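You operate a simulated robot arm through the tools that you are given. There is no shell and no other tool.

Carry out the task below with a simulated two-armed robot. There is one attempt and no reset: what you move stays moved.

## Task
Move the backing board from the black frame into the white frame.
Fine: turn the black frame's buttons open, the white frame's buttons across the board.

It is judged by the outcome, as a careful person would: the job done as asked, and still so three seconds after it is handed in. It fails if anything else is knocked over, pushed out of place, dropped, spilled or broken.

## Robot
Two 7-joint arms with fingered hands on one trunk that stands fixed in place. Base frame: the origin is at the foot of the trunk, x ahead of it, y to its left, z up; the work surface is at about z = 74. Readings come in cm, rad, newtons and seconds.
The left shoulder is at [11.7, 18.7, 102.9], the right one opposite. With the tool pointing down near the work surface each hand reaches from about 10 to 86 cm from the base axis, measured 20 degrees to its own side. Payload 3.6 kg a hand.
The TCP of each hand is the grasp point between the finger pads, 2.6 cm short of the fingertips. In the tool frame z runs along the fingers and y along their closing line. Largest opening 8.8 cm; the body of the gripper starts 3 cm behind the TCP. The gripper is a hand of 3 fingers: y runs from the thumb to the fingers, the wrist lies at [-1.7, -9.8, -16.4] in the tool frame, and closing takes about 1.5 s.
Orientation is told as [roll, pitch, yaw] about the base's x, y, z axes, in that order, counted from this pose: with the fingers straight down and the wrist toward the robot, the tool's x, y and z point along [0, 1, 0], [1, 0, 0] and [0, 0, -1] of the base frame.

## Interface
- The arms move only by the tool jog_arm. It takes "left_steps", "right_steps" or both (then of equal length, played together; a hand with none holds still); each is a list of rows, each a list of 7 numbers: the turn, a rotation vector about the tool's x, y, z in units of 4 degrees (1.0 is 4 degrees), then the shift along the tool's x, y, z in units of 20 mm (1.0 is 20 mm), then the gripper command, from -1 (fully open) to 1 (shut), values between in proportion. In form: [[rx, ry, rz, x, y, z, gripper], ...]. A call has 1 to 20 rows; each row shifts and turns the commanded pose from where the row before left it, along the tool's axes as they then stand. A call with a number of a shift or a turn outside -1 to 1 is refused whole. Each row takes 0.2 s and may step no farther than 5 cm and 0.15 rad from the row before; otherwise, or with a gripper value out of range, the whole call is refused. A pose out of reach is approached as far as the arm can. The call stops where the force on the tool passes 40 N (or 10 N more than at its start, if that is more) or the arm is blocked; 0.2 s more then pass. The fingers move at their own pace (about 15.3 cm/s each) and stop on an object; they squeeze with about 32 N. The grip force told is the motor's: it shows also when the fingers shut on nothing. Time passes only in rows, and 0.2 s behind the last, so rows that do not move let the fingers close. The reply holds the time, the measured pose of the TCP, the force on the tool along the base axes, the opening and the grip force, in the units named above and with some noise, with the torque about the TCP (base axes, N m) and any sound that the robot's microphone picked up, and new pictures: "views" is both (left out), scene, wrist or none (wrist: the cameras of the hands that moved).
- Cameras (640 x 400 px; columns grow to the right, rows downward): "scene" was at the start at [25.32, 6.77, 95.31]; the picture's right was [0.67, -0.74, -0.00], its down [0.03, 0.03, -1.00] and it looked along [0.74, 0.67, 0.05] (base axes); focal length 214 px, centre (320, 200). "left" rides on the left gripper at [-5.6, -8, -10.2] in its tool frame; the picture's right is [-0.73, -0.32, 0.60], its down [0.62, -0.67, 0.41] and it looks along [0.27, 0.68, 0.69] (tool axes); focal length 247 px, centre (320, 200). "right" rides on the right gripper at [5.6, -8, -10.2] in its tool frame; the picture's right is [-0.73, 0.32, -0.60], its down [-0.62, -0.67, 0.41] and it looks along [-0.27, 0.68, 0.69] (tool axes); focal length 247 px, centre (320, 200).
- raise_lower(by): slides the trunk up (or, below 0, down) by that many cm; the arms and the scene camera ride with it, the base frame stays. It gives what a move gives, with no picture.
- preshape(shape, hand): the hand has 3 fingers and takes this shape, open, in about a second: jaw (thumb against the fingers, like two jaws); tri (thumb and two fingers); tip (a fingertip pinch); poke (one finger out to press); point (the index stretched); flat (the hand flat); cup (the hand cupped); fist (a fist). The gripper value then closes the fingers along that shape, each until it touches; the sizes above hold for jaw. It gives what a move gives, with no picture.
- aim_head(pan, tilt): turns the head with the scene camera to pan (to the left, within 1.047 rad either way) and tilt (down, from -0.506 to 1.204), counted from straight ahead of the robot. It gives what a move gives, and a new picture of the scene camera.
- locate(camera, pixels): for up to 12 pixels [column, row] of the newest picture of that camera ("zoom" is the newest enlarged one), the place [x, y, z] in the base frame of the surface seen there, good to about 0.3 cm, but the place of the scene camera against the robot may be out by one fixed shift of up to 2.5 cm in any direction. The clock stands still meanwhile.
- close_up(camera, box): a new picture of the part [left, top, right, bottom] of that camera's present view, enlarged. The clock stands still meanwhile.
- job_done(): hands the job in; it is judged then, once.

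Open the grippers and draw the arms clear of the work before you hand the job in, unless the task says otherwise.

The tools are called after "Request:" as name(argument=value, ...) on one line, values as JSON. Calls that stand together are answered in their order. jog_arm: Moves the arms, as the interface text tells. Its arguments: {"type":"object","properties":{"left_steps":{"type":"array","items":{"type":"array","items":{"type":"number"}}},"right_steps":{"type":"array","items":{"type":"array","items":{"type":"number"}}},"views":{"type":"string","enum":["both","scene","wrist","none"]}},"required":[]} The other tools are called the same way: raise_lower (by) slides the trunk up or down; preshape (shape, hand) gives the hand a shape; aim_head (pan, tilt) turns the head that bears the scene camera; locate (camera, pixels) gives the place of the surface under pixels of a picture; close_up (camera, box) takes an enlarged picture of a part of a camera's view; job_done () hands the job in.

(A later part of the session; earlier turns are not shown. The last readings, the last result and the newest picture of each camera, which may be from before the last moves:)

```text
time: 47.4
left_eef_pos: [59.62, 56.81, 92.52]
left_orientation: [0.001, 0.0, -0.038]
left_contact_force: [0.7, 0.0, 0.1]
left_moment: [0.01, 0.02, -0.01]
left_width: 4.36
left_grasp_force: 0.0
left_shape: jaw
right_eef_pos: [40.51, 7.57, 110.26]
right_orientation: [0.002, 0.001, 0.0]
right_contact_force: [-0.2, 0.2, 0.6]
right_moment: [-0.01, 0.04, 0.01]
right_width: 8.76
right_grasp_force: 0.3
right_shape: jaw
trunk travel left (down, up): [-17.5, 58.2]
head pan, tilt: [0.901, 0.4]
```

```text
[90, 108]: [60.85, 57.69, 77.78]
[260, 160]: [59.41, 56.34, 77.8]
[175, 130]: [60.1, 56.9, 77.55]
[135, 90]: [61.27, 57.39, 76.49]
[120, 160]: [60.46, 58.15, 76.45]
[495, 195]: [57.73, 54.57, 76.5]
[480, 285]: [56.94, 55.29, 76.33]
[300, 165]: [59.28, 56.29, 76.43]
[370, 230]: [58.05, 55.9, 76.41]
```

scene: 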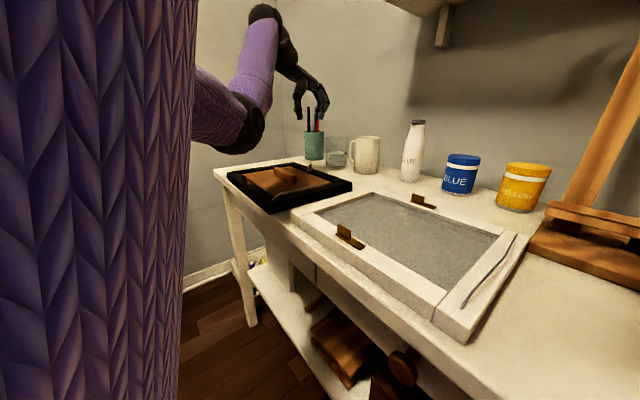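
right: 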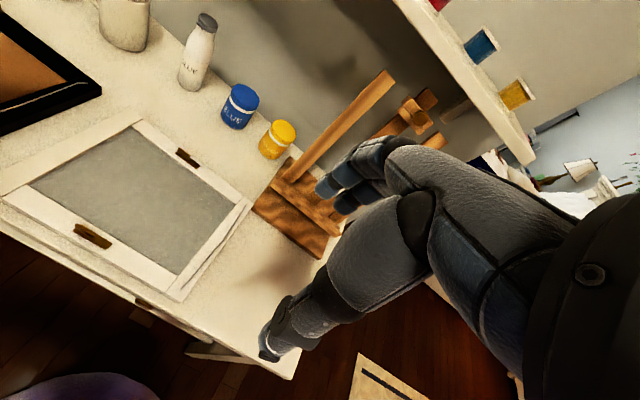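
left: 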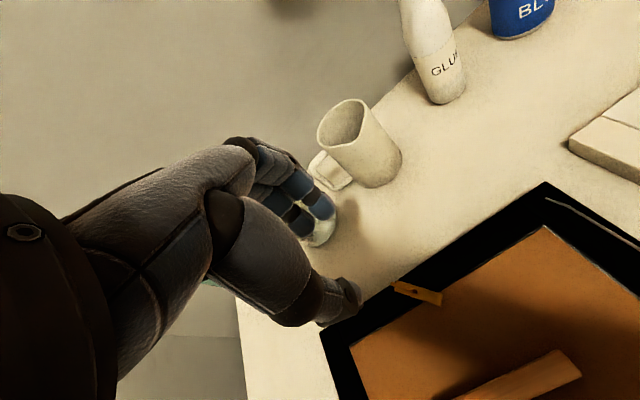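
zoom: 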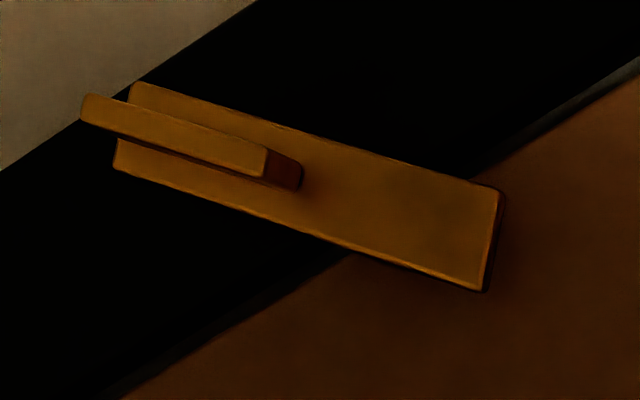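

The far tab now lies at ~40° with its pivot at ≈ (60.05, 57.05) (frame uniformly shifted by about (−1.15, −1.0)). I go to yaw −50° over that point and descend partway.

Request:
jog_arm(left_steps=[[0, 0, 0, 0.1, 0.215, 0, 0], [0, 0, 1, 0, 0, 0, 0], [0, 0, 1, 0, 0, 0, 0], [0, 0, 1, 0, 0, 0, 0], [0, 0, 1, 0, 0, 0, 0], [0, 0, 1, 0, 0, 0, 0], [0, 0, 1, 0, 0, 0, 0], [0, 0, 1, 0, 0, 0, 0], [0, 0, 1, 0, 0, 0, 0], [0, 0, 1, 0, 0, 0, 0], [0, 0, 1, 0, 0, 0, 0], [0, 0, 1, 0, 0, 0, 0], [0, 0, 1, 0, 0, 0, 0], [0, 0, 0, 0, 0, 1, 0], [0, 0, 0, 0, 0, 1, 0], [0, 0, 0, 0, 0, 1, 0], [0, 0, 0, 0, 0, 1, 0], [0, 0, 0, 0, 0, 1, 0]], views="both")

Request:
close_up(camera="left", box=[250, 180, 450, 305])

Request:
close_up(camera="scene", box=[240, 110, 400, 210])

```text
time: 51.2
left_eef_pos: [60.16, 56.98, 82.61]
left_orientation: [0.0, -0.002, -0.872]
left_contact_force: [0.0, 0.4, -0.6]
left_moment: [0.01, 0.02, 0.0]
left_width: 4.35
left_grasp_force: 0.1
left_shape: jaw
right_eef_pos: [40.61, 7.61, 110.22]
right_orientation: [0.001, 0.0, 0.001]
right_contact_force: [-0.1, 0.9, 0.0]
right_moment: [0.0, -0.01, -0.03]
right_width: 8.78
right_grasp_force: 0.1
right_shape: jaw
trunk travel left (down, up): [-17.5, 58.2]
head pan, tilt: [0.901, 0.4]
```

scene: 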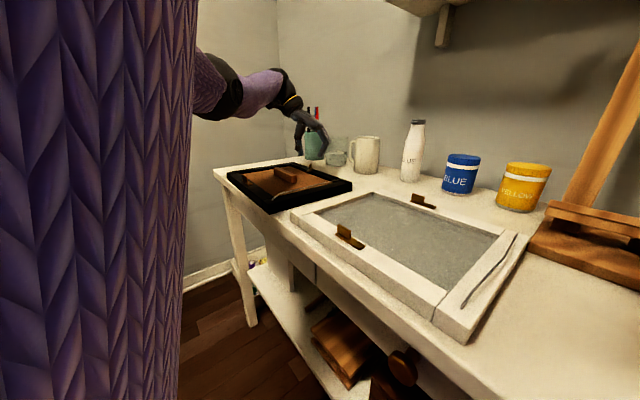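
left: 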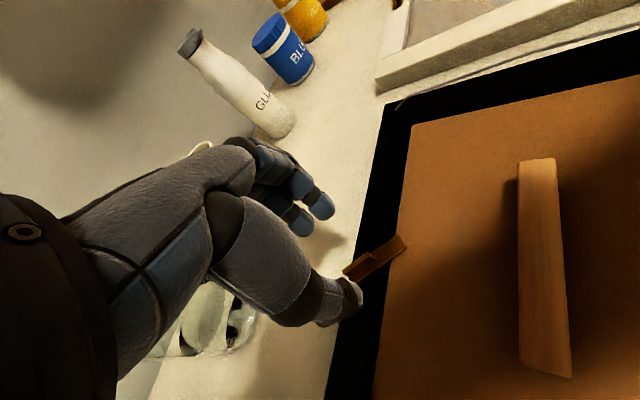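

```text
3.20 times, centred on (350, 242) of left
```

zoom: 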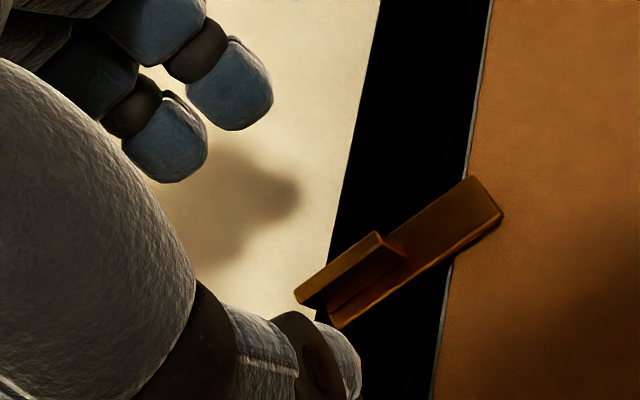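

```text
4.00 times, centred on (320, 160) of scene
```

zoom: 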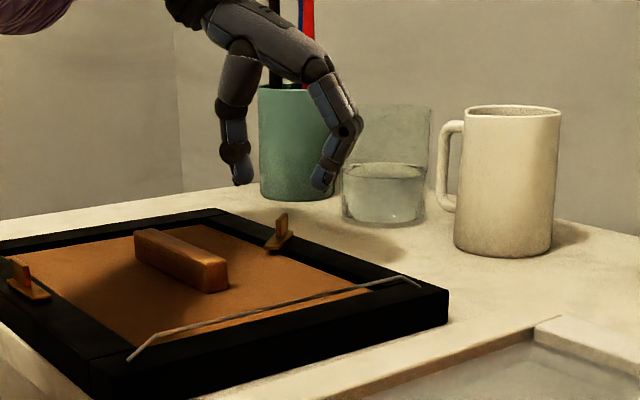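

Alignment looks right (tab at zoom (345,270) parallel to the finger pads). I descend to z≈79.45, close on the tab and twist 8° as a test.

Request:
jog_arm(left_steps=[[0, 0, 0, 0, 0, 0.6, 0], [0, 0, 0, 0, 0, 0.6, 0], [0, 0, 0, 0, 0, 0.38, 0], [0, 0, 0, 0, 0, 0, 0.3], [0, 0, 0, 0, 0, 0, 0.6], [0, 0, 0, 0, 0, 0, 0.8], [0, 0, 0, 0, 0, 0, 1], [0, 0, 0, 0, 0, 0, 1], [0, 0, 0, 0, 0, 0, 1], [0, 0, -1, 0, 0, 0, 1], [0, 0, -1, 0, 0, 0, 1], [0, 0, 0, 0, 0, 0, 1]], views="both")

Request:
close_up(camera="left", box=[250, 180, 450, 305])

Request:
close_up(camera="scene", box=[240, 110, 400, 210])

```text
time: 53.8
left_eef_pos: [60.07, 57.21, 79.36]
left_orientation: [0.0, 0.001, -0.734]
left_contact_force: [1.0, 1.9, -0.1]
left_moment: [0.0, 0.01, 0.0]
left_width: 0.0
left_grasp_force: 32.2
left_shape: jaw
right_eef_pos: [40.54, 7.67, 110.18]
right_orientation: [-0.001, 0.0, 0.001]
right_contact_force: [0.5, 0.1, -0.7]
right_moment: [-0.04, -0.01, -0.01]
right_width: 8.79
right_grasp_force: 0.0
right_shape: jaw
trunk travel left (down, up): [-17.5, 58.2]
head pan, tilt: [0.901, 0.4]
```

scene: 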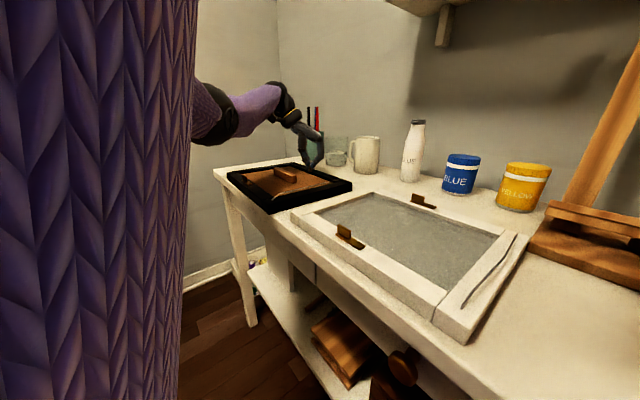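
left: 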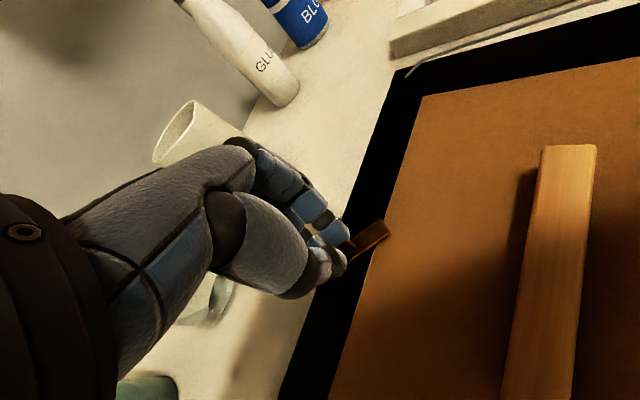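

```text
3.20 times, centred on (350, 242) of left
```

zoom: 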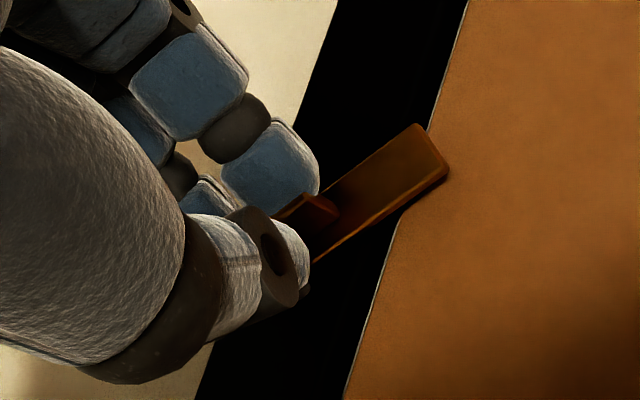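

```text
4.00 times, centred on (320, 160) of scene
```

zoom: 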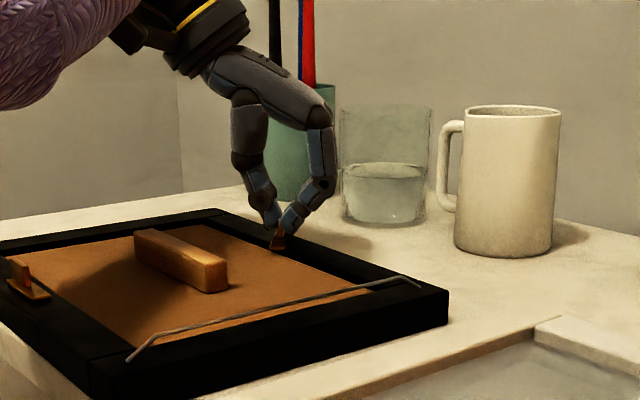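

The tab turns freely with the hand. I turn on to yaw 0 so that the strip lies along the frame edge pointing to −y.

Request:
jog_arm(left_steps=[[0, 0, -1, 0, 0, 0, 1], [0, 0, -1, 0, 0, 0, 1], [0, 0, -1, 0, 0, 0, 1], [0, 0, -1, 0, 0, 0, 1], [0, 0, -1, 0, 0, 0, 1], [0, 0, -1, 0, 0, 0, 1], [0, 0, -1, 0, 0, 0, 1], [0, 0, -1, 0, 0, 0, 1], [0, 0, -1, 0, 0, 0, 1], [0, 0, -1, 0, 0, 0, 1], [0, 0, -0.5, 0, 0, 0, 1], [0, 0, 0, 0, 0, 0, 1]], views="both")

Request:
close_up(camera="left", box=[250, 180, 450, 305])

Request:
close_up(camera="scene", box=[200, 130, 360, 230])

```text
time: 56.4
left_eef_pos: [60.13, 57.01, 79.31]
left_orientation: [-0.001, 0.0, -0.002]
left_contact_force: [-1.6, 1.7, 4.2]
left_moment: [0.01, 0.01, -0.1]
left_width: 0.0
left_grasp_force: 32.4
left_shape: jaw
right_eef_pos: [40.41, 7.67, 110.19]
right_orientation: [0.0, -0.001, 0.001]
right_contact_force: [0.3, 0.6, -0.1]
right_moment: [0.0, -0.03, -0.02]
right_width: 8.78
right_grasp_force: 0.1
right_shape: jaw
trunk travel left (down, up): [-17.5, 58.2]
head pan, tilt: [0.901, 0.4]
```

scene: 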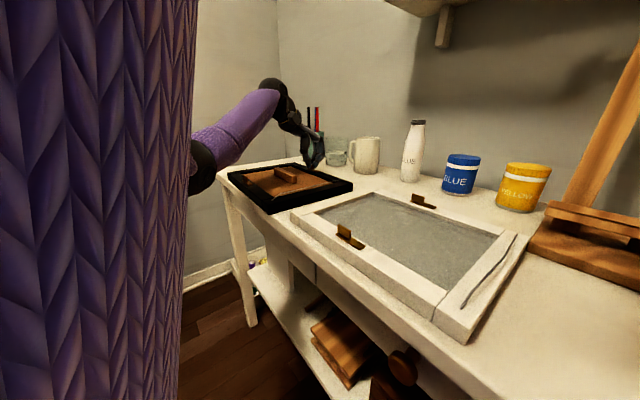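
left: 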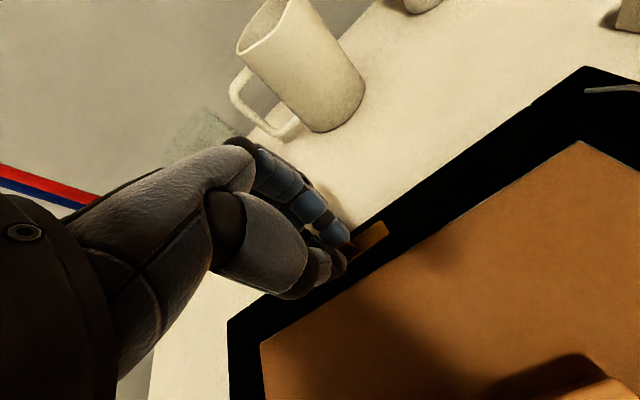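

```text
3.20 times, centred on (350, 242) of left
```

zoom: 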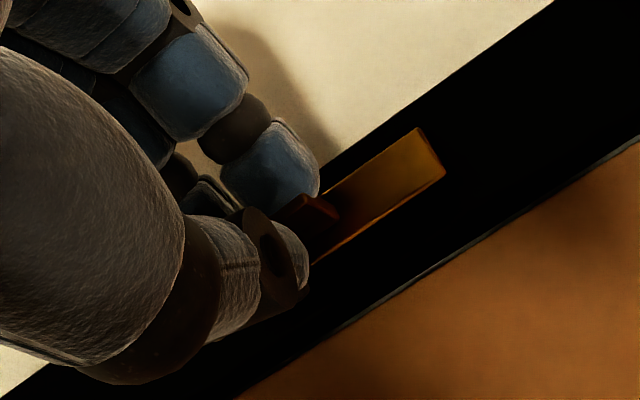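

```text
4.00 times, centred on (280, 180) of scene
```

zoom: 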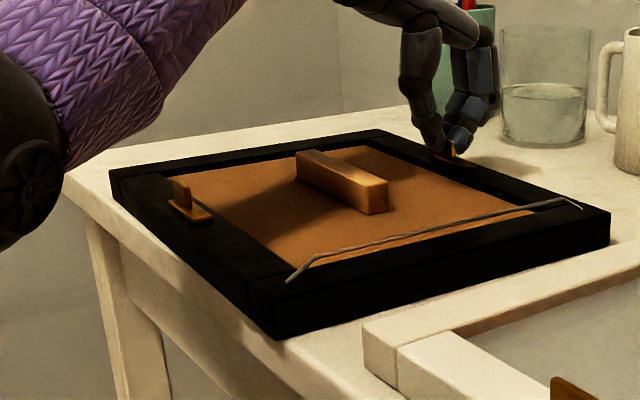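

The far button is open and aligned. While still holding its tab I drag the black frame gently back by about (+1.15, +0.95) cm.

Request:
jog_arm(left_steps=[[0, 0, 0, 0.08, 0.1, -0.05, 1], [0, 0, 0, 0.08, 0.1, 0, 1], [0, 0, 0, 0.08, 0.1, 0, 1], [0, 0, 0, 0.08, 0.1, 0, 1], [0, 0, 0, 0.08, 0.1, 0, 1], [0, 0, 0, 0.08, 0.075, 0, 1], [0, 0, 0, 0, 0, 0, 1]], views="both")

Request:
close_up(camera="scene", box=[200, 130, 360, 230])

```text
time: 58.0
left_eef_pos: [61.24, 58.06, 79.5]
left_orientation: [0.001, 0.0, -0.001]
left_contact_force: [-0.5, -0.3, -0.2]
left_moment: [0.01, -0.05, -0.01]
left_width: 0.01
left_grasp_force: 31.8
left_shape: jaw
right_eef_pos: [40.57, 7.74, 110.27]
right_orientation: [0.001, 0.0, 0.0]
right_contact_force: [-0.2, -0.1, 0.1]
right_moment: [0.0, -0.01, -0.02]
right_width: 8.79
right_grasp_force: 0.0
right_shape: jaw
trunk travel left (down, up): [-17.5, 58.2]
head pan, tilt: [0.901, 0.4]
```

scene: 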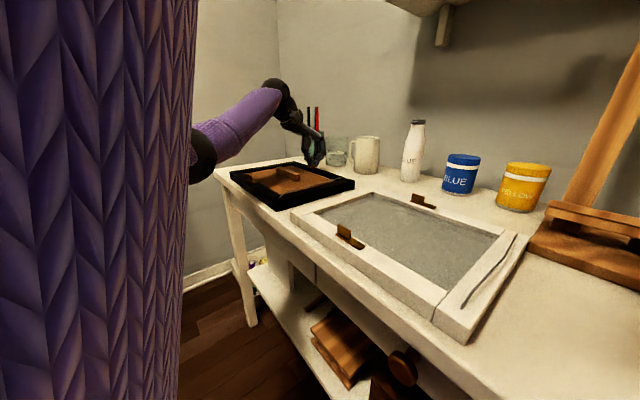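
left: 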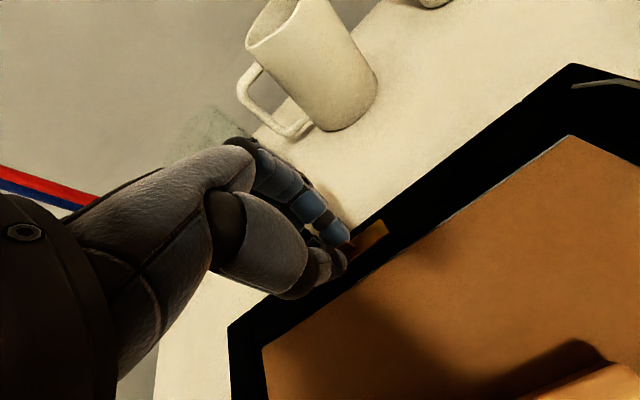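

```text
4.00 times, centred on (280, 180) of scene
```

zoom: 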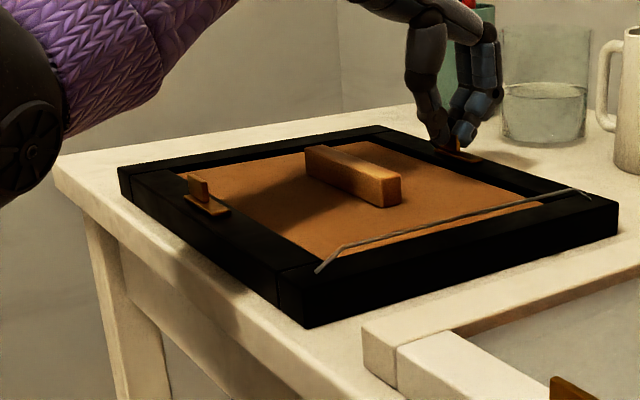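

The frame is back near its original place (zoom corners within a few pixels). I open the fingers and rise.

Request:
jog_arm(left_steps=[[0, 0, 0, 0, 0, 0, 0.6], [0, 0, 0, 0, 0, 0, 0], [0, 0, 0, 0, 0, 0, 0], [0, 0, 0, 0, 0, -0.5, 0], [0, 0, 0, 0, 0, -1, 0], [0, 0, 0, 0, 0, -1, 0], [0, 0, 0, 0, 0, -1, 0], [0, 0, 0, 0, 0, -1, 0], [0, 0, 0, 0, -1, 0, -0.4], [0, 0, 0, 0, -1, 0, -0.8], [0, 0, 0, 0, -1, 0, -1], [0, 0, 0, 0, -1, 0, -1], [0, 0, 0, 0, -1, 0, -1], [0, 0, 0, 0, -1, -1, -1], [0, 0, 0, 0.5, -1, -1, -1], [0, 0, 0, 1, -1, -1, -1]], views="both")

Request:
close_up(camera="left", box=[310, 90, 600, 271])

```text
time: 61.4
left_eef_pos: [45.16, 61.27, 94.56]
left_orientation: [0.0, 0.003, 0.001]
left_contact_force: [-0.4, -0.3, 0.7]
left_moment: [0.03, 0.0, 0.01]
left_width: 8.76
left_grasp_force: 0.0
left_shape: jaw
right_eef_pos: [40.5, 7.74, 110.27]
right_orientation: [-0.001, 0.002, 0.001]
right_contact_force: [-0.5, 0.3, -0.7]
right_moment: [0.01, 0.03, 0.03]
right_width: 8.79
right_grasp_force: 0.0
right_shape: jaw
trunk travel left (down, up): [-17.5, 58.2]
head pan, tilt: [0.901, 0.4]
```

scene: 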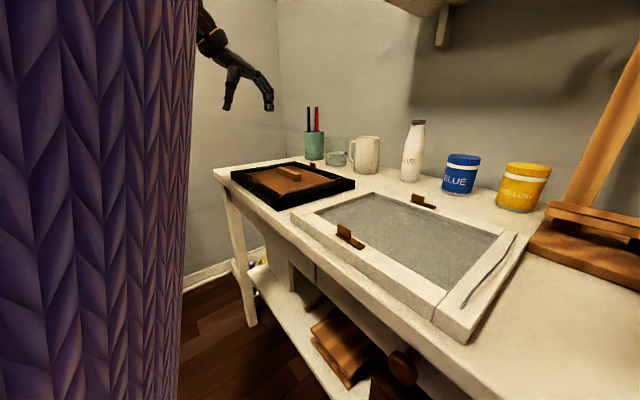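
left: 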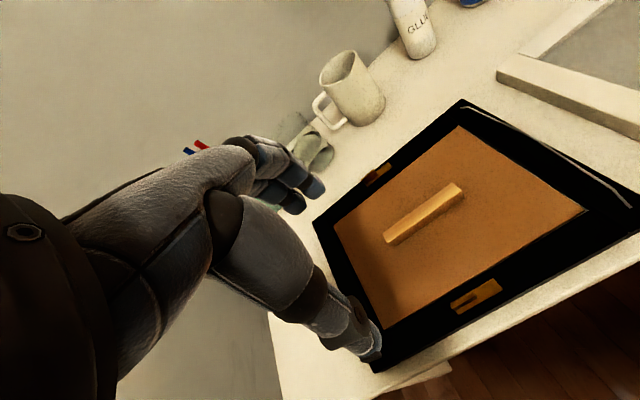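

```text
2.21 times, centred on (455, 180) of left
```

zoom: 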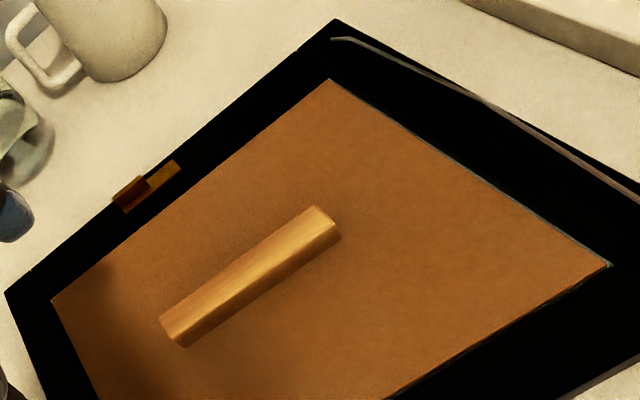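

Both black buttons are open now. I measure the board's corners and the ridge from this view, and the white frame's opening from the right camera.

Request:
locate(camera="left", pixels=[[459, 127], [586, 210], [335, 223], [386, 327], [453, 186], [458, 191], [388, 237], [425, 212], [400, 235], [440, 200], [520, 169], [400, 175]])

Request:
locate(camera="right", pixels=[[32, 183], [132, 128], [234, 206], [178, 275], [80, 155], [190, 170], [100, 228], [205, 242], [14, 195], [246, 205], [170, 300], [130, 118]])

Request:
close_up(camera="right", box=[0, 100, 270, 269])

```text
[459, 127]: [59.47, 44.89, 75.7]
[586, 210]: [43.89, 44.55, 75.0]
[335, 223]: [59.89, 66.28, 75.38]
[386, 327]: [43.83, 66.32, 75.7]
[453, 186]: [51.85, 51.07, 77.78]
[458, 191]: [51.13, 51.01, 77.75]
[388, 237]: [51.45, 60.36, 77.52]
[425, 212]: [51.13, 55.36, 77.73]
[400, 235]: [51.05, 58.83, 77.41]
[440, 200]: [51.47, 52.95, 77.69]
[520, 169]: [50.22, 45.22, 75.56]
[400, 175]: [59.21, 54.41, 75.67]
```

```text
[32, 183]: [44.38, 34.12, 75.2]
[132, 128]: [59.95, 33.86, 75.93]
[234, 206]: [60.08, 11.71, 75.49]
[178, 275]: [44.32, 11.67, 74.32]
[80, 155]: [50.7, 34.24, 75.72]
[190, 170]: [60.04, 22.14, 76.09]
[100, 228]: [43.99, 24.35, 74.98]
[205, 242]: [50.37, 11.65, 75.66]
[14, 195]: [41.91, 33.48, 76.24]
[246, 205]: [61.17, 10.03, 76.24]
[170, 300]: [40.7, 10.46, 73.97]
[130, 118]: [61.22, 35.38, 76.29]
```

```text
2.37 times, centred on (135, 184) of right
```

zoom: 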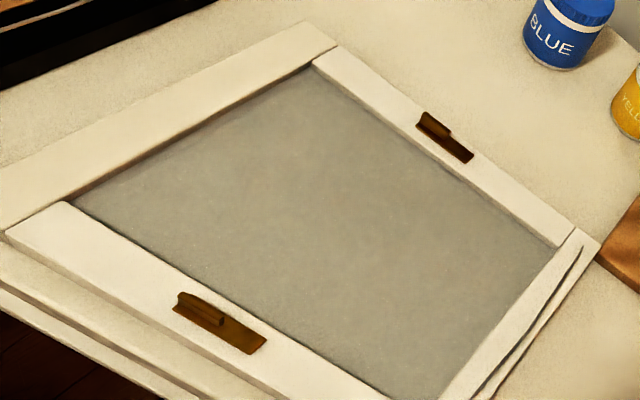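

I zoom into the white frame's inner edges in the right camera to measure the opening precisely.

Request:
close_up(camera="right", box=[116, 110, 260, 200])

Request:
close_up(camera="right", box=[140, 190, 284, 280])

Request:
close_up(camera="right", box=[0, 150, 144, 240])

```text
4.44 times, centred on (188, 155) of right
```

zoom: 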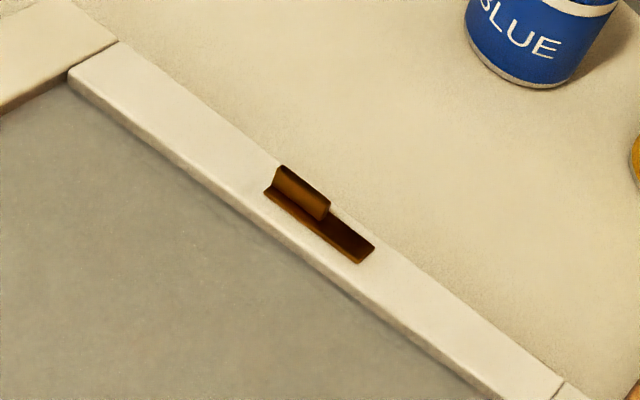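

```text
4.44 times, centred on (212, 235) of right
```

zoom: 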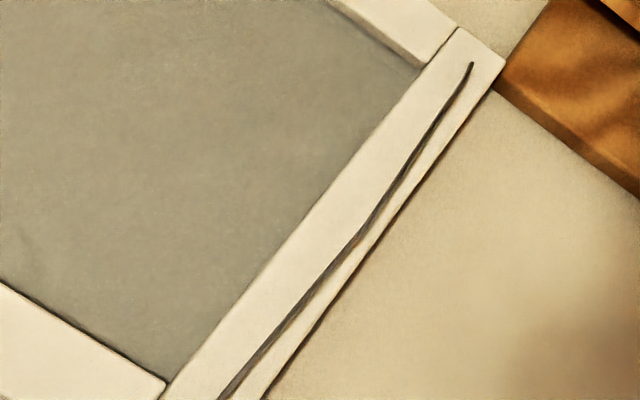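

```text
4.44 times, centred on (72, 195) of right
```

zoom: 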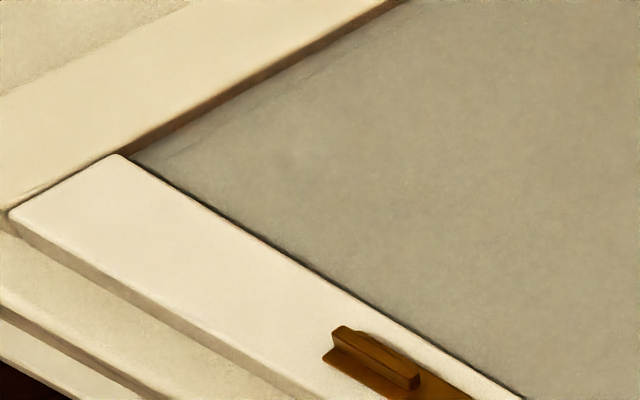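

Request:
locate(camera="zoom", pixels=[[160, 182], [250, 237], [350, 299], [440, 354], [145, 138], [200, 105], [260, 70], [330, 30], [20, 212], [120, 155], [200, 140], [300, 200]])

Request:
close_up(camera="right", box=[116, 110, 260, 200])

```text
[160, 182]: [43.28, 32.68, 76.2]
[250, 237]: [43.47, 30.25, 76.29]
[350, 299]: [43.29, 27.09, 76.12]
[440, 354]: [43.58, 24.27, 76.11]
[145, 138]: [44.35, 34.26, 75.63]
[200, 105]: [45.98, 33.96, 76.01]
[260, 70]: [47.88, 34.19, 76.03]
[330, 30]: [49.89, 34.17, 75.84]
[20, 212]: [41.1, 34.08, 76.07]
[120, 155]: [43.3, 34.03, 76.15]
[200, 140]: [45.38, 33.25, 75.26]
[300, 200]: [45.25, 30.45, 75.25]
```

```text
4.44 times, centred on (188, 155) of right
```

zoom: 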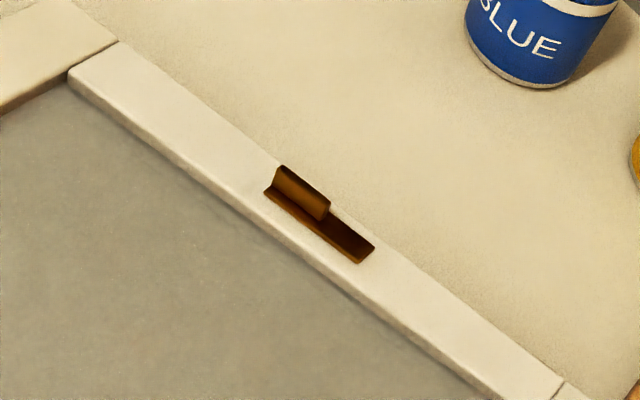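

Request:
locate(camera="zoom", pixels=[[100, 90], [152, 128], [235, 192], [330, 262], [420, 330], [72, 74], [30, 98], [10, 108], [110, 48], [555, 385], [150, 150], [400, 335]])

Request:
close_up(camera="right", box=[140, 190, 284, 280])

```text
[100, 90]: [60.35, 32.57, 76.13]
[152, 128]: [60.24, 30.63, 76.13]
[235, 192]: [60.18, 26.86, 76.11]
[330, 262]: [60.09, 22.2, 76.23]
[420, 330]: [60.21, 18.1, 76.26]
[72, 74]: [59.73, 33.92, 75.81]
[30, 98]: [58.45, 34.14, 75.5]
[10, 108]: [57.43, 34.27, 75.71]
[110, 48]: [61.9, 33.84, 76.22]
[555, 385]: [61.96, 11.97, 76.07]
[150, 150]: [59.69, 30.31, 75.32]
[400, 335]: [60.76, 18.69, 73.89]
```

```text
4.44 times, centred on (212, 235) of right
```

zoom: 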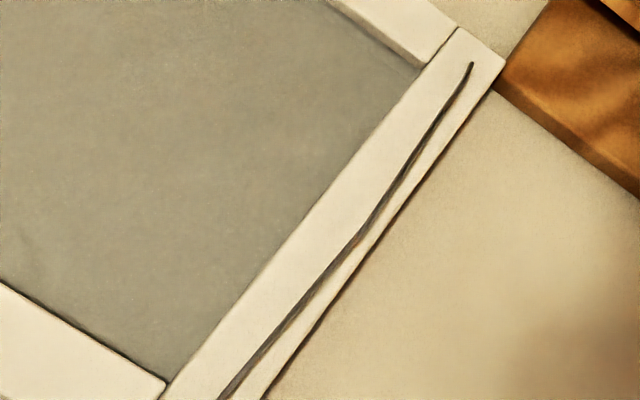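

Request:
locate(camera="zoom", pixels=[[425, 75], [366, 150], [286, 250], [207, 350], [348, 150], [268, 250], [190, 350], [160, 382], [100, 345], [40, 308], [500, 65], [265, 395]])

Request:
close_up(camera="left", box=[430, 110, 610, 222])

```text
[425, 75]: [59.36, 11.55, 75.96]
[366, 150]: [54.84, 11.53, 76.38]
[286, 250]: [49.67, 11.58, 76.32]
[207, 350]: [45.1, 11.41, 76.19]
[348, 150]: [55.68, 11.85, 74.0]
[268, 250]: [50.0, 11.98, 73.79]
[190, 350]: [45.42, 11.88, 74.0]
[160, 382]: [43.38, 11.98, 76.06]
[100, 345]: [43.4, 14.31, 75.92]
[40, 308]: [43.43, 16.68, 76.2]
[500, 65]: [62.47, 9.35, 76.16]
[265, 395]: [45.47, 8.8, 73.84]
```

```text
3.56 times, centred on (520, 166) of left
```

zoom: 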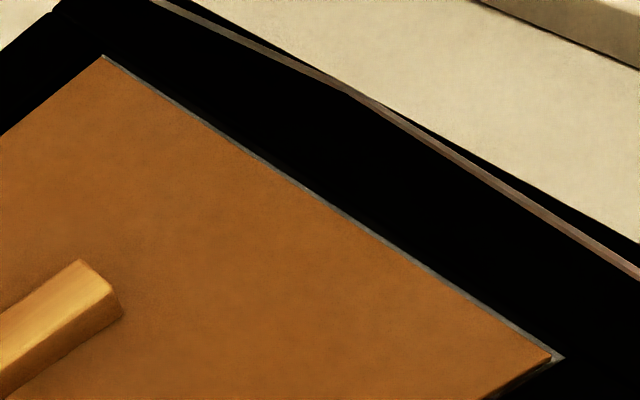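

Request:
locate(camera="zoom", pixels=[[105, 62], [195, 122], [295, 188], [395, 254], [495, 320], [543, 354], [60, 92], [20, 124], [520, 374], [490, 396], [82, 262], [120, 300]])

Request:
close_up(camera="left", box=[320, 200, 500, 312])

```text
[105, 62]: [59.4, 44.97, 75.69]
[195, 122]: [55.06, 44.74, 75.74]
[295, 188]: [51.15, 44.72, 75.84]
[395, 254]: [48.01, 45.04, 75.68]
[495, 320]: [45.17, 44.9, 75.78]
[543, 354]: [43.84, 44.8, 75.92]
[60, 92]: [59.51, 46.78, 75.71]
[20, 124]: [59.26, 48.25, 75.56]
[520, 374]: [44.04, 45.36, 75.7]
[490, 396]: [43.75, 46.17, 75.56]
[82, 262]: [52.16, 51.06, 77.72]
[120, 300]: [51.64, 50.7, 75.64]
```

```text
3.56 times, centred on (410, 256) of left
```

zoom: 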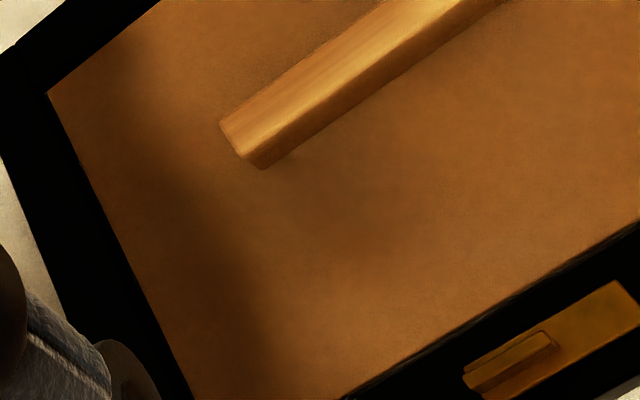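

Request:
locate(camera="zoom", pixels=[[52, 98], [90, 165], [130, 250], [180, 360], [80, 78], [120, 45], [400, 362], [500, 305], [600, 247], [222, 125], [250, 160], [300, 80]])

```text
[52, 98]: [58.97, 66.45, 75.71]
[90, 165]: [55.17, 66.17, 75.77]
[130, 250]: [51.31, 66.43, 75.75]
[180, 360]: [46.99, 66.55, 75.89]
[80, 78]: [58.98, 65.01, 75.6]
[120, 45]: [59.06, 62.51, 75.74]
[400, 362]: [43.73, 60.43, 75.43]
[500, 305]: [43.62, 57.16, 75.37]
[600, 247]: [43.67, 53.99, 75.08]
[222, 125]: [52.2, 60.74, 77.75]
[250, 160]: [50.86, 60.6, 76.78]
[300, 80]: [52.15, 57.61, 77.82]
```

Board ≈ 15.7×21.7 cm centred (51.6, 55.65); white opening x 43.45–60.0, y 11.7–34.1, centre (51.72, 22.9), so about 0.4 cm clearance per side. I move the right hand aside (to about (35, −12, 105), yaw +45°) so it is out of the way yet watches the white frame.

Request:
jog_arm(right_steps=[[0, 0, 0, -0.985, -0.275, 0.26, -1], [0, 0, 0, -0.985, -0.275, 0.26, -1], [0, 0, 0, -0.985, -0.275, 0.26, -1], [0, 0, 0, -0.985, -0.275, 0.26, -1], [0, 0, 0, -0.985, -0.275, 0.26, -1], [0, 0, 0, -0.985, -0.275, 0.26, -1], [0, 0, 0, -0.985, -0.275, 0.26, -1], [0, 0, 0, -0.985, -0.275, 0.26, -1], [0, 0, 0, -0.985, -0.275, 0.26, -1], [0, 0, 0, -0.985, -0.275, 0.26, -1]], views="none")

Request:
jog_arm(right_steps=[[0, 0, -1, 0, 0, 0, -1], [0, 0, -1, 0, 0, 0, -1], [0, 0, -1, 0, 0, 0, -1], [0, 0, -1, 0, 0, 0, -1], [0, 0, -1, 0, 0, 0, -1], [0, 0, -1, 0, 0, 0, -1], [0, 0, -1, 0, 0, 0, -1], [0, 0, -1, 0, 0, 0, -1], [0, 0, -1, 0, 0, 0, -1], [0, 0, -1, 0, 0, 0, -1], [0, 0, -1, 0, 0, 0, -1]], views="both")

```text
time: 63.6
left_eef_pos: [45.24, 61.24, 94.57]
left_orientation: [-0.001, 0.002, 0.001]
left_contact_force: [-0.4, -0.5, 0.3]
left_moment: [-0.01, 0.0, 0.02]
left_width: 8.79
left_grasp_force: 0.0
left_shape: jaw
right_eef_pos: [34.91, -11.96, 104.78]
right_orientation: [0.0, -0.001, -0.001]
right_contact_force: [-1.0, 0.1, 0.5]
right_moment: [0.03, -0.02, -0.02]
right_width: 8.77
right_grasp_force: 0.1
right_shape: jaw
trunk travel left (down, up): [-17.5, 58.2]
head pan, tilt: [0.901, 0.4]
```

```text
time: 66.0
left_eef_pos: [45.15, 61.3, 94.63]
left_orientation: [0.001, 0.0, 0.0]
left_contact_force: [0.5, 0.8, 0.2]
left_moment: [-0.05, -0.01, -0.01]
left_width: 8.8
left_grasp_force: 0.1
left_shape: jaw
right_eef_pos: [35.09, -11.97, 105.03]
right_orientation: [0.001, -0.002, 0.768]
right_contact_force: [0.8, 0.3, 0.2]
right_moment: [0.0, 0.0, -0.04]
right_width: 8.76
right_grasp_force: 0.2
right_shape: jaw
trunk travel left (down, up): [-17.5, 58.2]
head pan, tilt: [0.901, 0.4]
```

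scene: 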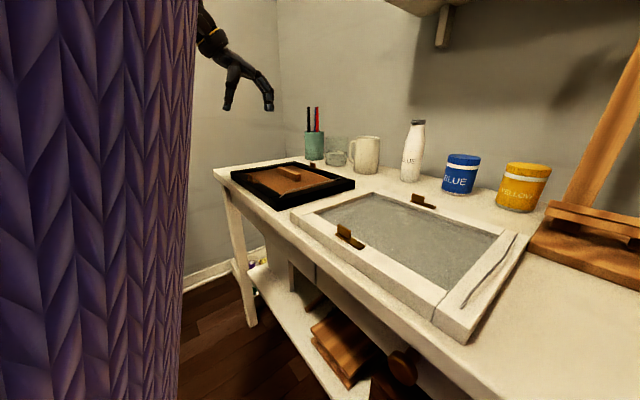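
right: 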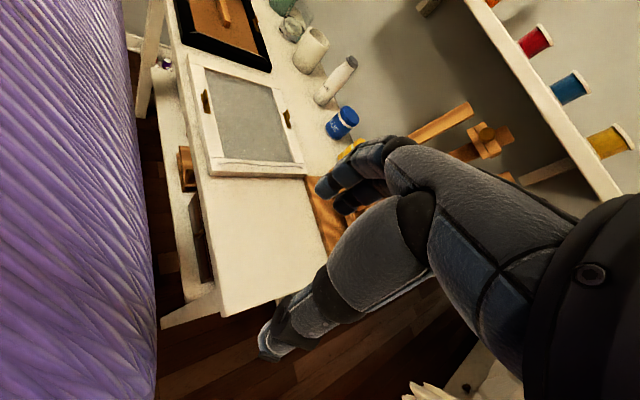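

The right camera now watches the white frame at about (245,115). I bring the left hand above the ridge at (51.6, 55.8), z≈86.

Request:
jog_arm(left_steps=[[0, 0, 0, -0.55, 0.64, 0.86, -0.6], [0, 0, 0, -0.55, 0.64, 0.86, -0.3], [0, 0, 0, -0.55, 0.64, 0.86, -0.2], [0, 0, 0, -0.55, 0.64, 0.86, -0.2], [0, 0, 0, -0.55, 0.64, 0.86, -0.2]], views="both")

Request:
close_up(camera="left", box=[250, 160, 490, 310])

```text
time: 67.2
left_eef_pos: [51.62, 55.53, 85.77]
left_orientation: [0.0, 0.001, -0.001]
left_contact_force: [-0.1, -0.1, -0.9]
left_moment: [0.01, 0.0, -0.01]
left_width: 5.31
left_grasp_force: 0.0
left_shape: jaw
right_eef_pos: [35.14, -11.96, 105.08]
right_orientation: [0.0, 0.001, 0.768]
right_contact_force: [-0.1, 0.0, 0.0]
right_moment: [0.0, -0.04, 0.02]
right_width: 8.77
right_grasp_force: 0.0
right_shape: jaw
trunk travel left (down, up): [-17.5, 58.2]
head pan, tilt: [0.901, 0.4]
```

scene: 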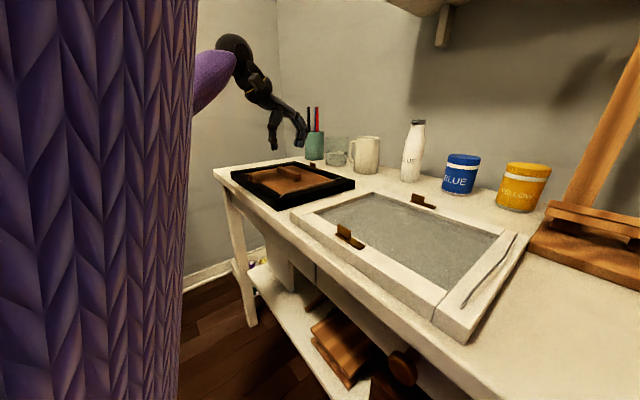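
left: 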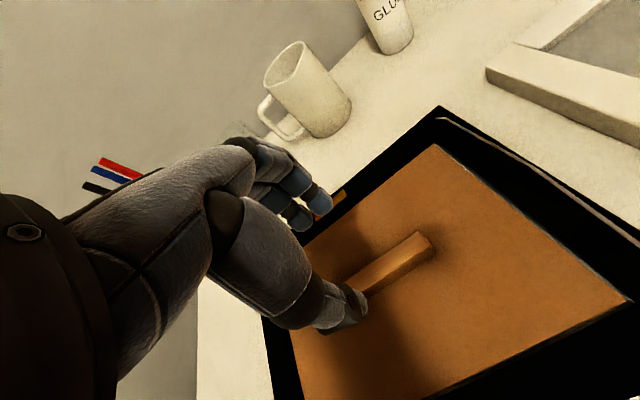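

```text
2.67 times, centred on (370, 235) of left
```

zoom: 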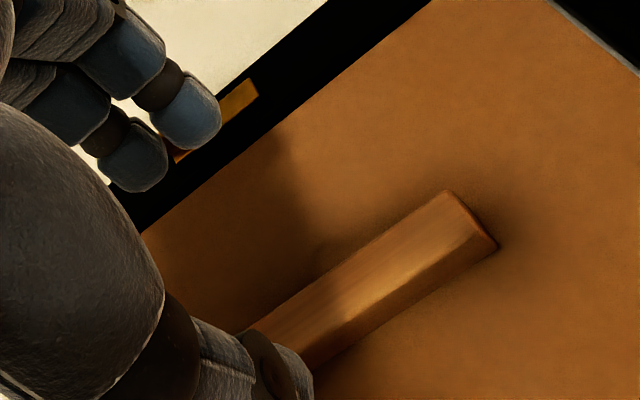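

The hand is centred over the ridge. I descend to z≈79 so the fingertips stop about 0.6 cm above the board.

Request:
jog_arm(left_steps=[[0, 0, 0, 0, 0, 0.9, -0.2], [0, 0, 0, 0, 0, 0.9, -0.2], [0, 0, 0, 0, 0, 0.9, -0.2], [0, 0, 0, 0, 0, 0.7, -0.2], [0, 0, 0, 0, 0, 0, -0.2]], views="both")

Request:
close_up(camera="scene", box=[200, 110, 360, 210])

```text
time: 68.4
left_eef_pos: [51.8, 55.67, 78.92]
left_orientation: [-0.001, 0.001, 0.0]
left_contact_force: [0.3, 0.3, 0.2]
left_moment: [-0.01, -0.01, 0.03]
left_width: 5.32
left_grasp_force: 0.1
left_shape: jaw
right_eef_pos: [35.05, -12.09, 105.01]
right_orientation: [0.001, 0.0, 0.768]
right_contact_force: [-0.2, -0.8, 0.5]
right_moment: [-0.03, -0.02, 0.0]
right_width: 8.77
right_grasp_force: 0.0
right_shape: jaw
trunk travel left (down, up): [-17.5, 58.2]
head pan, tilt: [0.901, 0.4]
```

scene: 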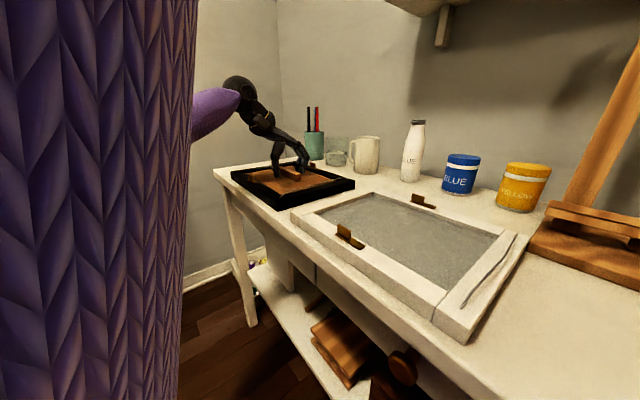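
left: 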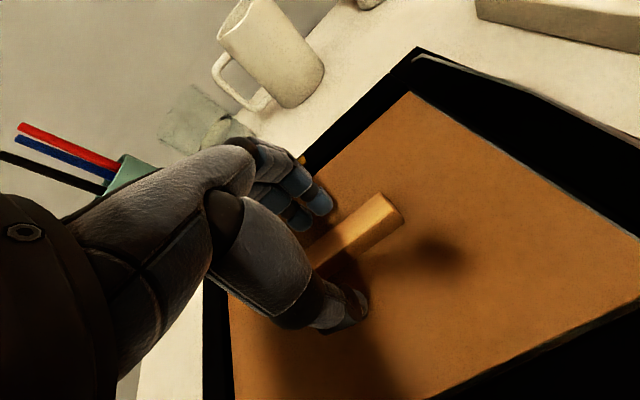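

```text
4.00 times, centred on (280, 160) of scene
```

zoom: 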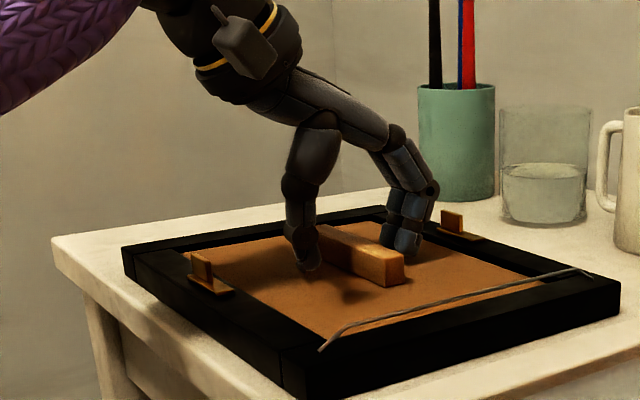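

Fingers and thumb straddle the ridge. I close on it and check the grip.

Request:
jog_arm(left_steps=[[0, 0, 0, 0, 0, 0, 0.2], [0, 0, 0, 0, 0, 0, 0.4], [0, 0, 0, 0, 0, 0, 0.6], [0, 0, 0, 0, 0, 0, 0.8], [0, 0, 0, 0, 0, 0, 1], [0, 0, 0, 0, 0, 0, 1], [0, 0, 0, 0, 0, 0, 1]], views="both")

Request:
close_up(camera="left", box=[250, 160, 490, 310])

```text
time: 70.0
left_eef_pos: [51.67, 55.54, 78.95]
left_orientation: [0.001, 0.0, 0.0]
left_contact_force: [-0.5, -0.2, 0.0]
left_moment: [0.04, -0.01, 0.0]
left_width: 0.96
left_grasp_force: 32.3
left_shape: jaw
right_eef_pos: [35.05, -12.11, 105.15]
right_orientation: [0.001, -0.002, 0.766]
right_contact_force: [0.4, 0.4, 0.0]
right_moment: [-0.01, 0.02, -0.02]
right_width: 8.75
right_grasp_force: 0.0
right_shape: jaw
trunk travel left (down, up): [-17.5, 58.2]
head pan, tilt: [0.901, 0.4]
```

scene: 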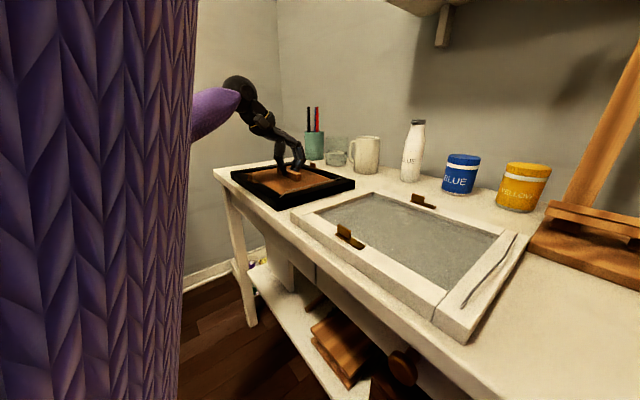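
left: 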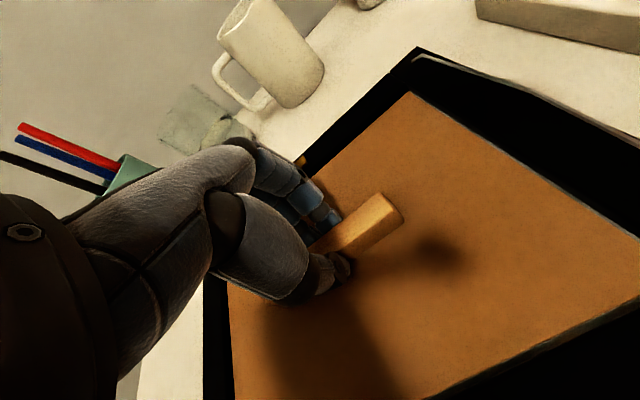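

```text
2.67 times, centred on (370, 235) of left
```

zoom: 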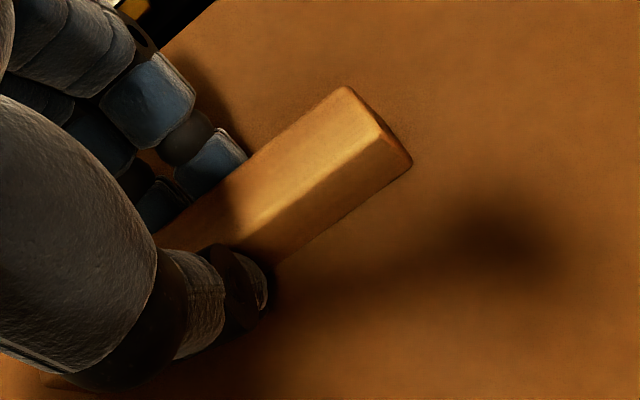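

The ridge is gripped (width 0.96, 32 N). I lift straight up about 4 cm and check that only the board comes along.

Request:
jog_arm(left_steps=[[0, 0, 0, 0, 0, -0.25, 1], [0, 0, 0, 0, 0, -0.25, 1], [0, 0, 0, 0, 0, -0.5, 1], [0, 0, 0, 0, 0, -0.5, 1], [0, 0, 0, 0, 0, -0.5, 1]], views="both")

Request:
close_up(camera="scene", box=[200, 110, 360, 210])

```text
time: 71.2
left_eef_pos: [51.61, 55.52, 83.08]
left_orientation: [0.0, 0.0, 0.001]
left_contact_force: [-0.7, -1.1, -1.2]
left_moment: [-0.01, -0.01, -0.02]
left_width: 0.98
left_grasp_force: 32.7
left_shape: jaw
right_eef_pos: [35.0, -11.96, 104.92]
right_orientation: [0.0, 0.001, 0.769]
right_contact_force: [0.1, -0.5, -1.1]
right_moment: [-0.01, -0.01, 0.02]
right_width: 8.76
right_grasp_force: 0.1
right_shape: jaw
trunk travel left (down, up): [-17.5, 58.2]
head pan, tilt: [0.901, 0.4]
```

scene: 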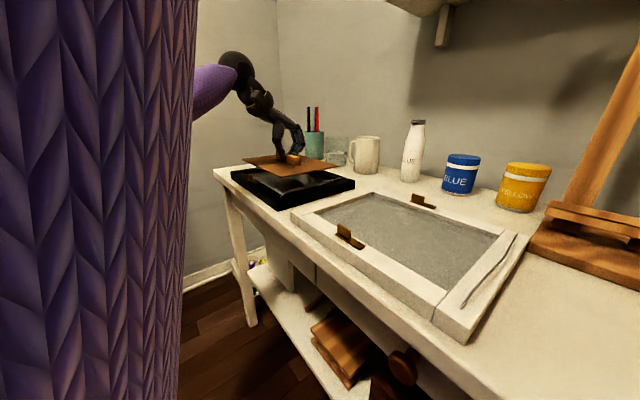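
left: 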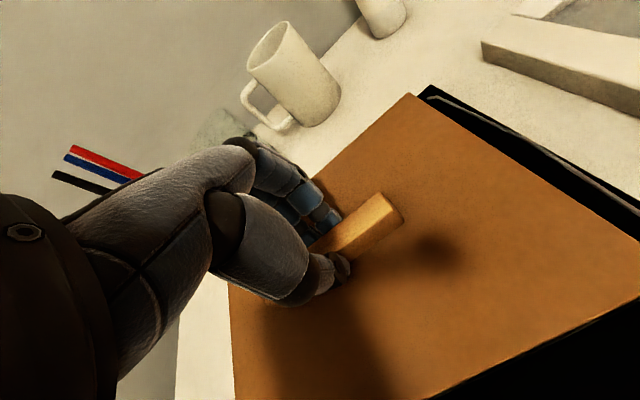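

```text
4.00 times, centred on (280, 160) of scene
```

zoom: 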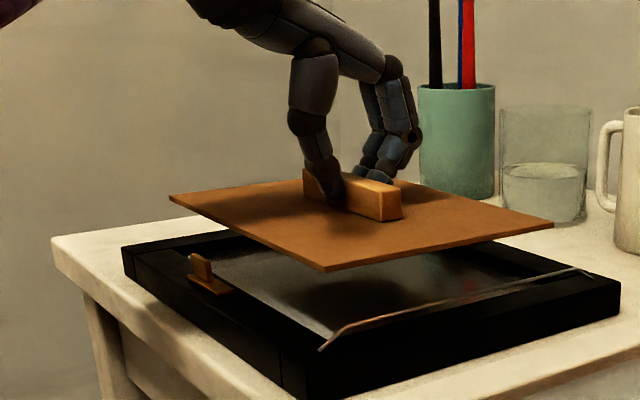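

Only the board lifts, and it hangs level. I raise it another 5 cm and carry it along −y by 32.75 cm toward the white frame.

Request:
jog_arm(left_steps=[[0, 0, 0, 0, 0, -0.8, 1], [0, 0, 0, 0, 0, -0.8, 1], [0, 0, 0, 0, 0, -0.8, 1], [0, 0, 0, -0.5, 0, 0, 1], [0, 0, 0, -0.9, 0, 0, 1], [0, 0, 0, -0.95, 0, 0, 1], [0, 0, 0, -0.95, 0, 0, 1], [0, 0, 0, -0.95, 0, 0, 1], [0, 0, 0, -0.95, 0, 0, 1], [0, 0, 0, -0.95, 0, 0, 1], [0, 0, 0, -0.95, 0, 0, 1], [0, 0, 0, -0.95, 0, 0, 1]], views="both")

```text
time: 73.8
left_eef_pos: [51.66, 39.32, 87.88]
left_orientation: [0.0, 0.0, 0.0]
left_contact_force: [-0.1, 0.0, -1.4]
left_moment: [0.02, 0.01, -0.01]
left_width: 0.99
left_grasp_force: 31.6
left_shape: jaw
right_eef_pos: [35.13, -11.89, 105.0]
right_orientation: [0.0, 0.0, 0.767]
right_contact_force: [-0.4, 0.6, -0.3]
right_moment: [0.01, -0.02, 0.01]
right_width: 8.79
right_grasp_force: 0.1
right_shape: jaw
trunk travel left (down, up): [-17.5, 58.2]
head pan, tilt: [0.901, 0.4]
```

scene: 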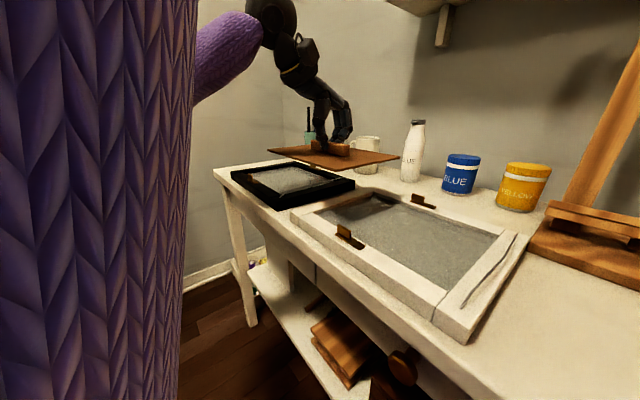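
left: 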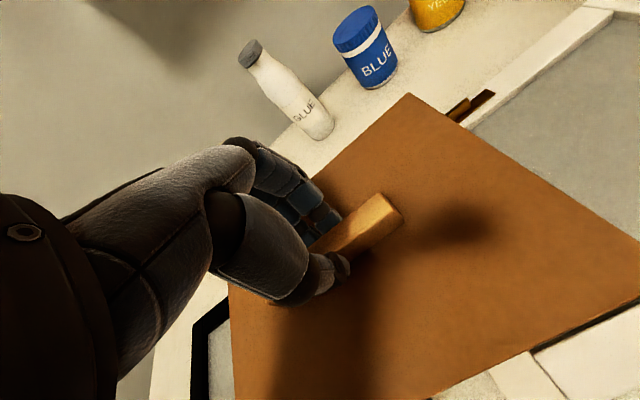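

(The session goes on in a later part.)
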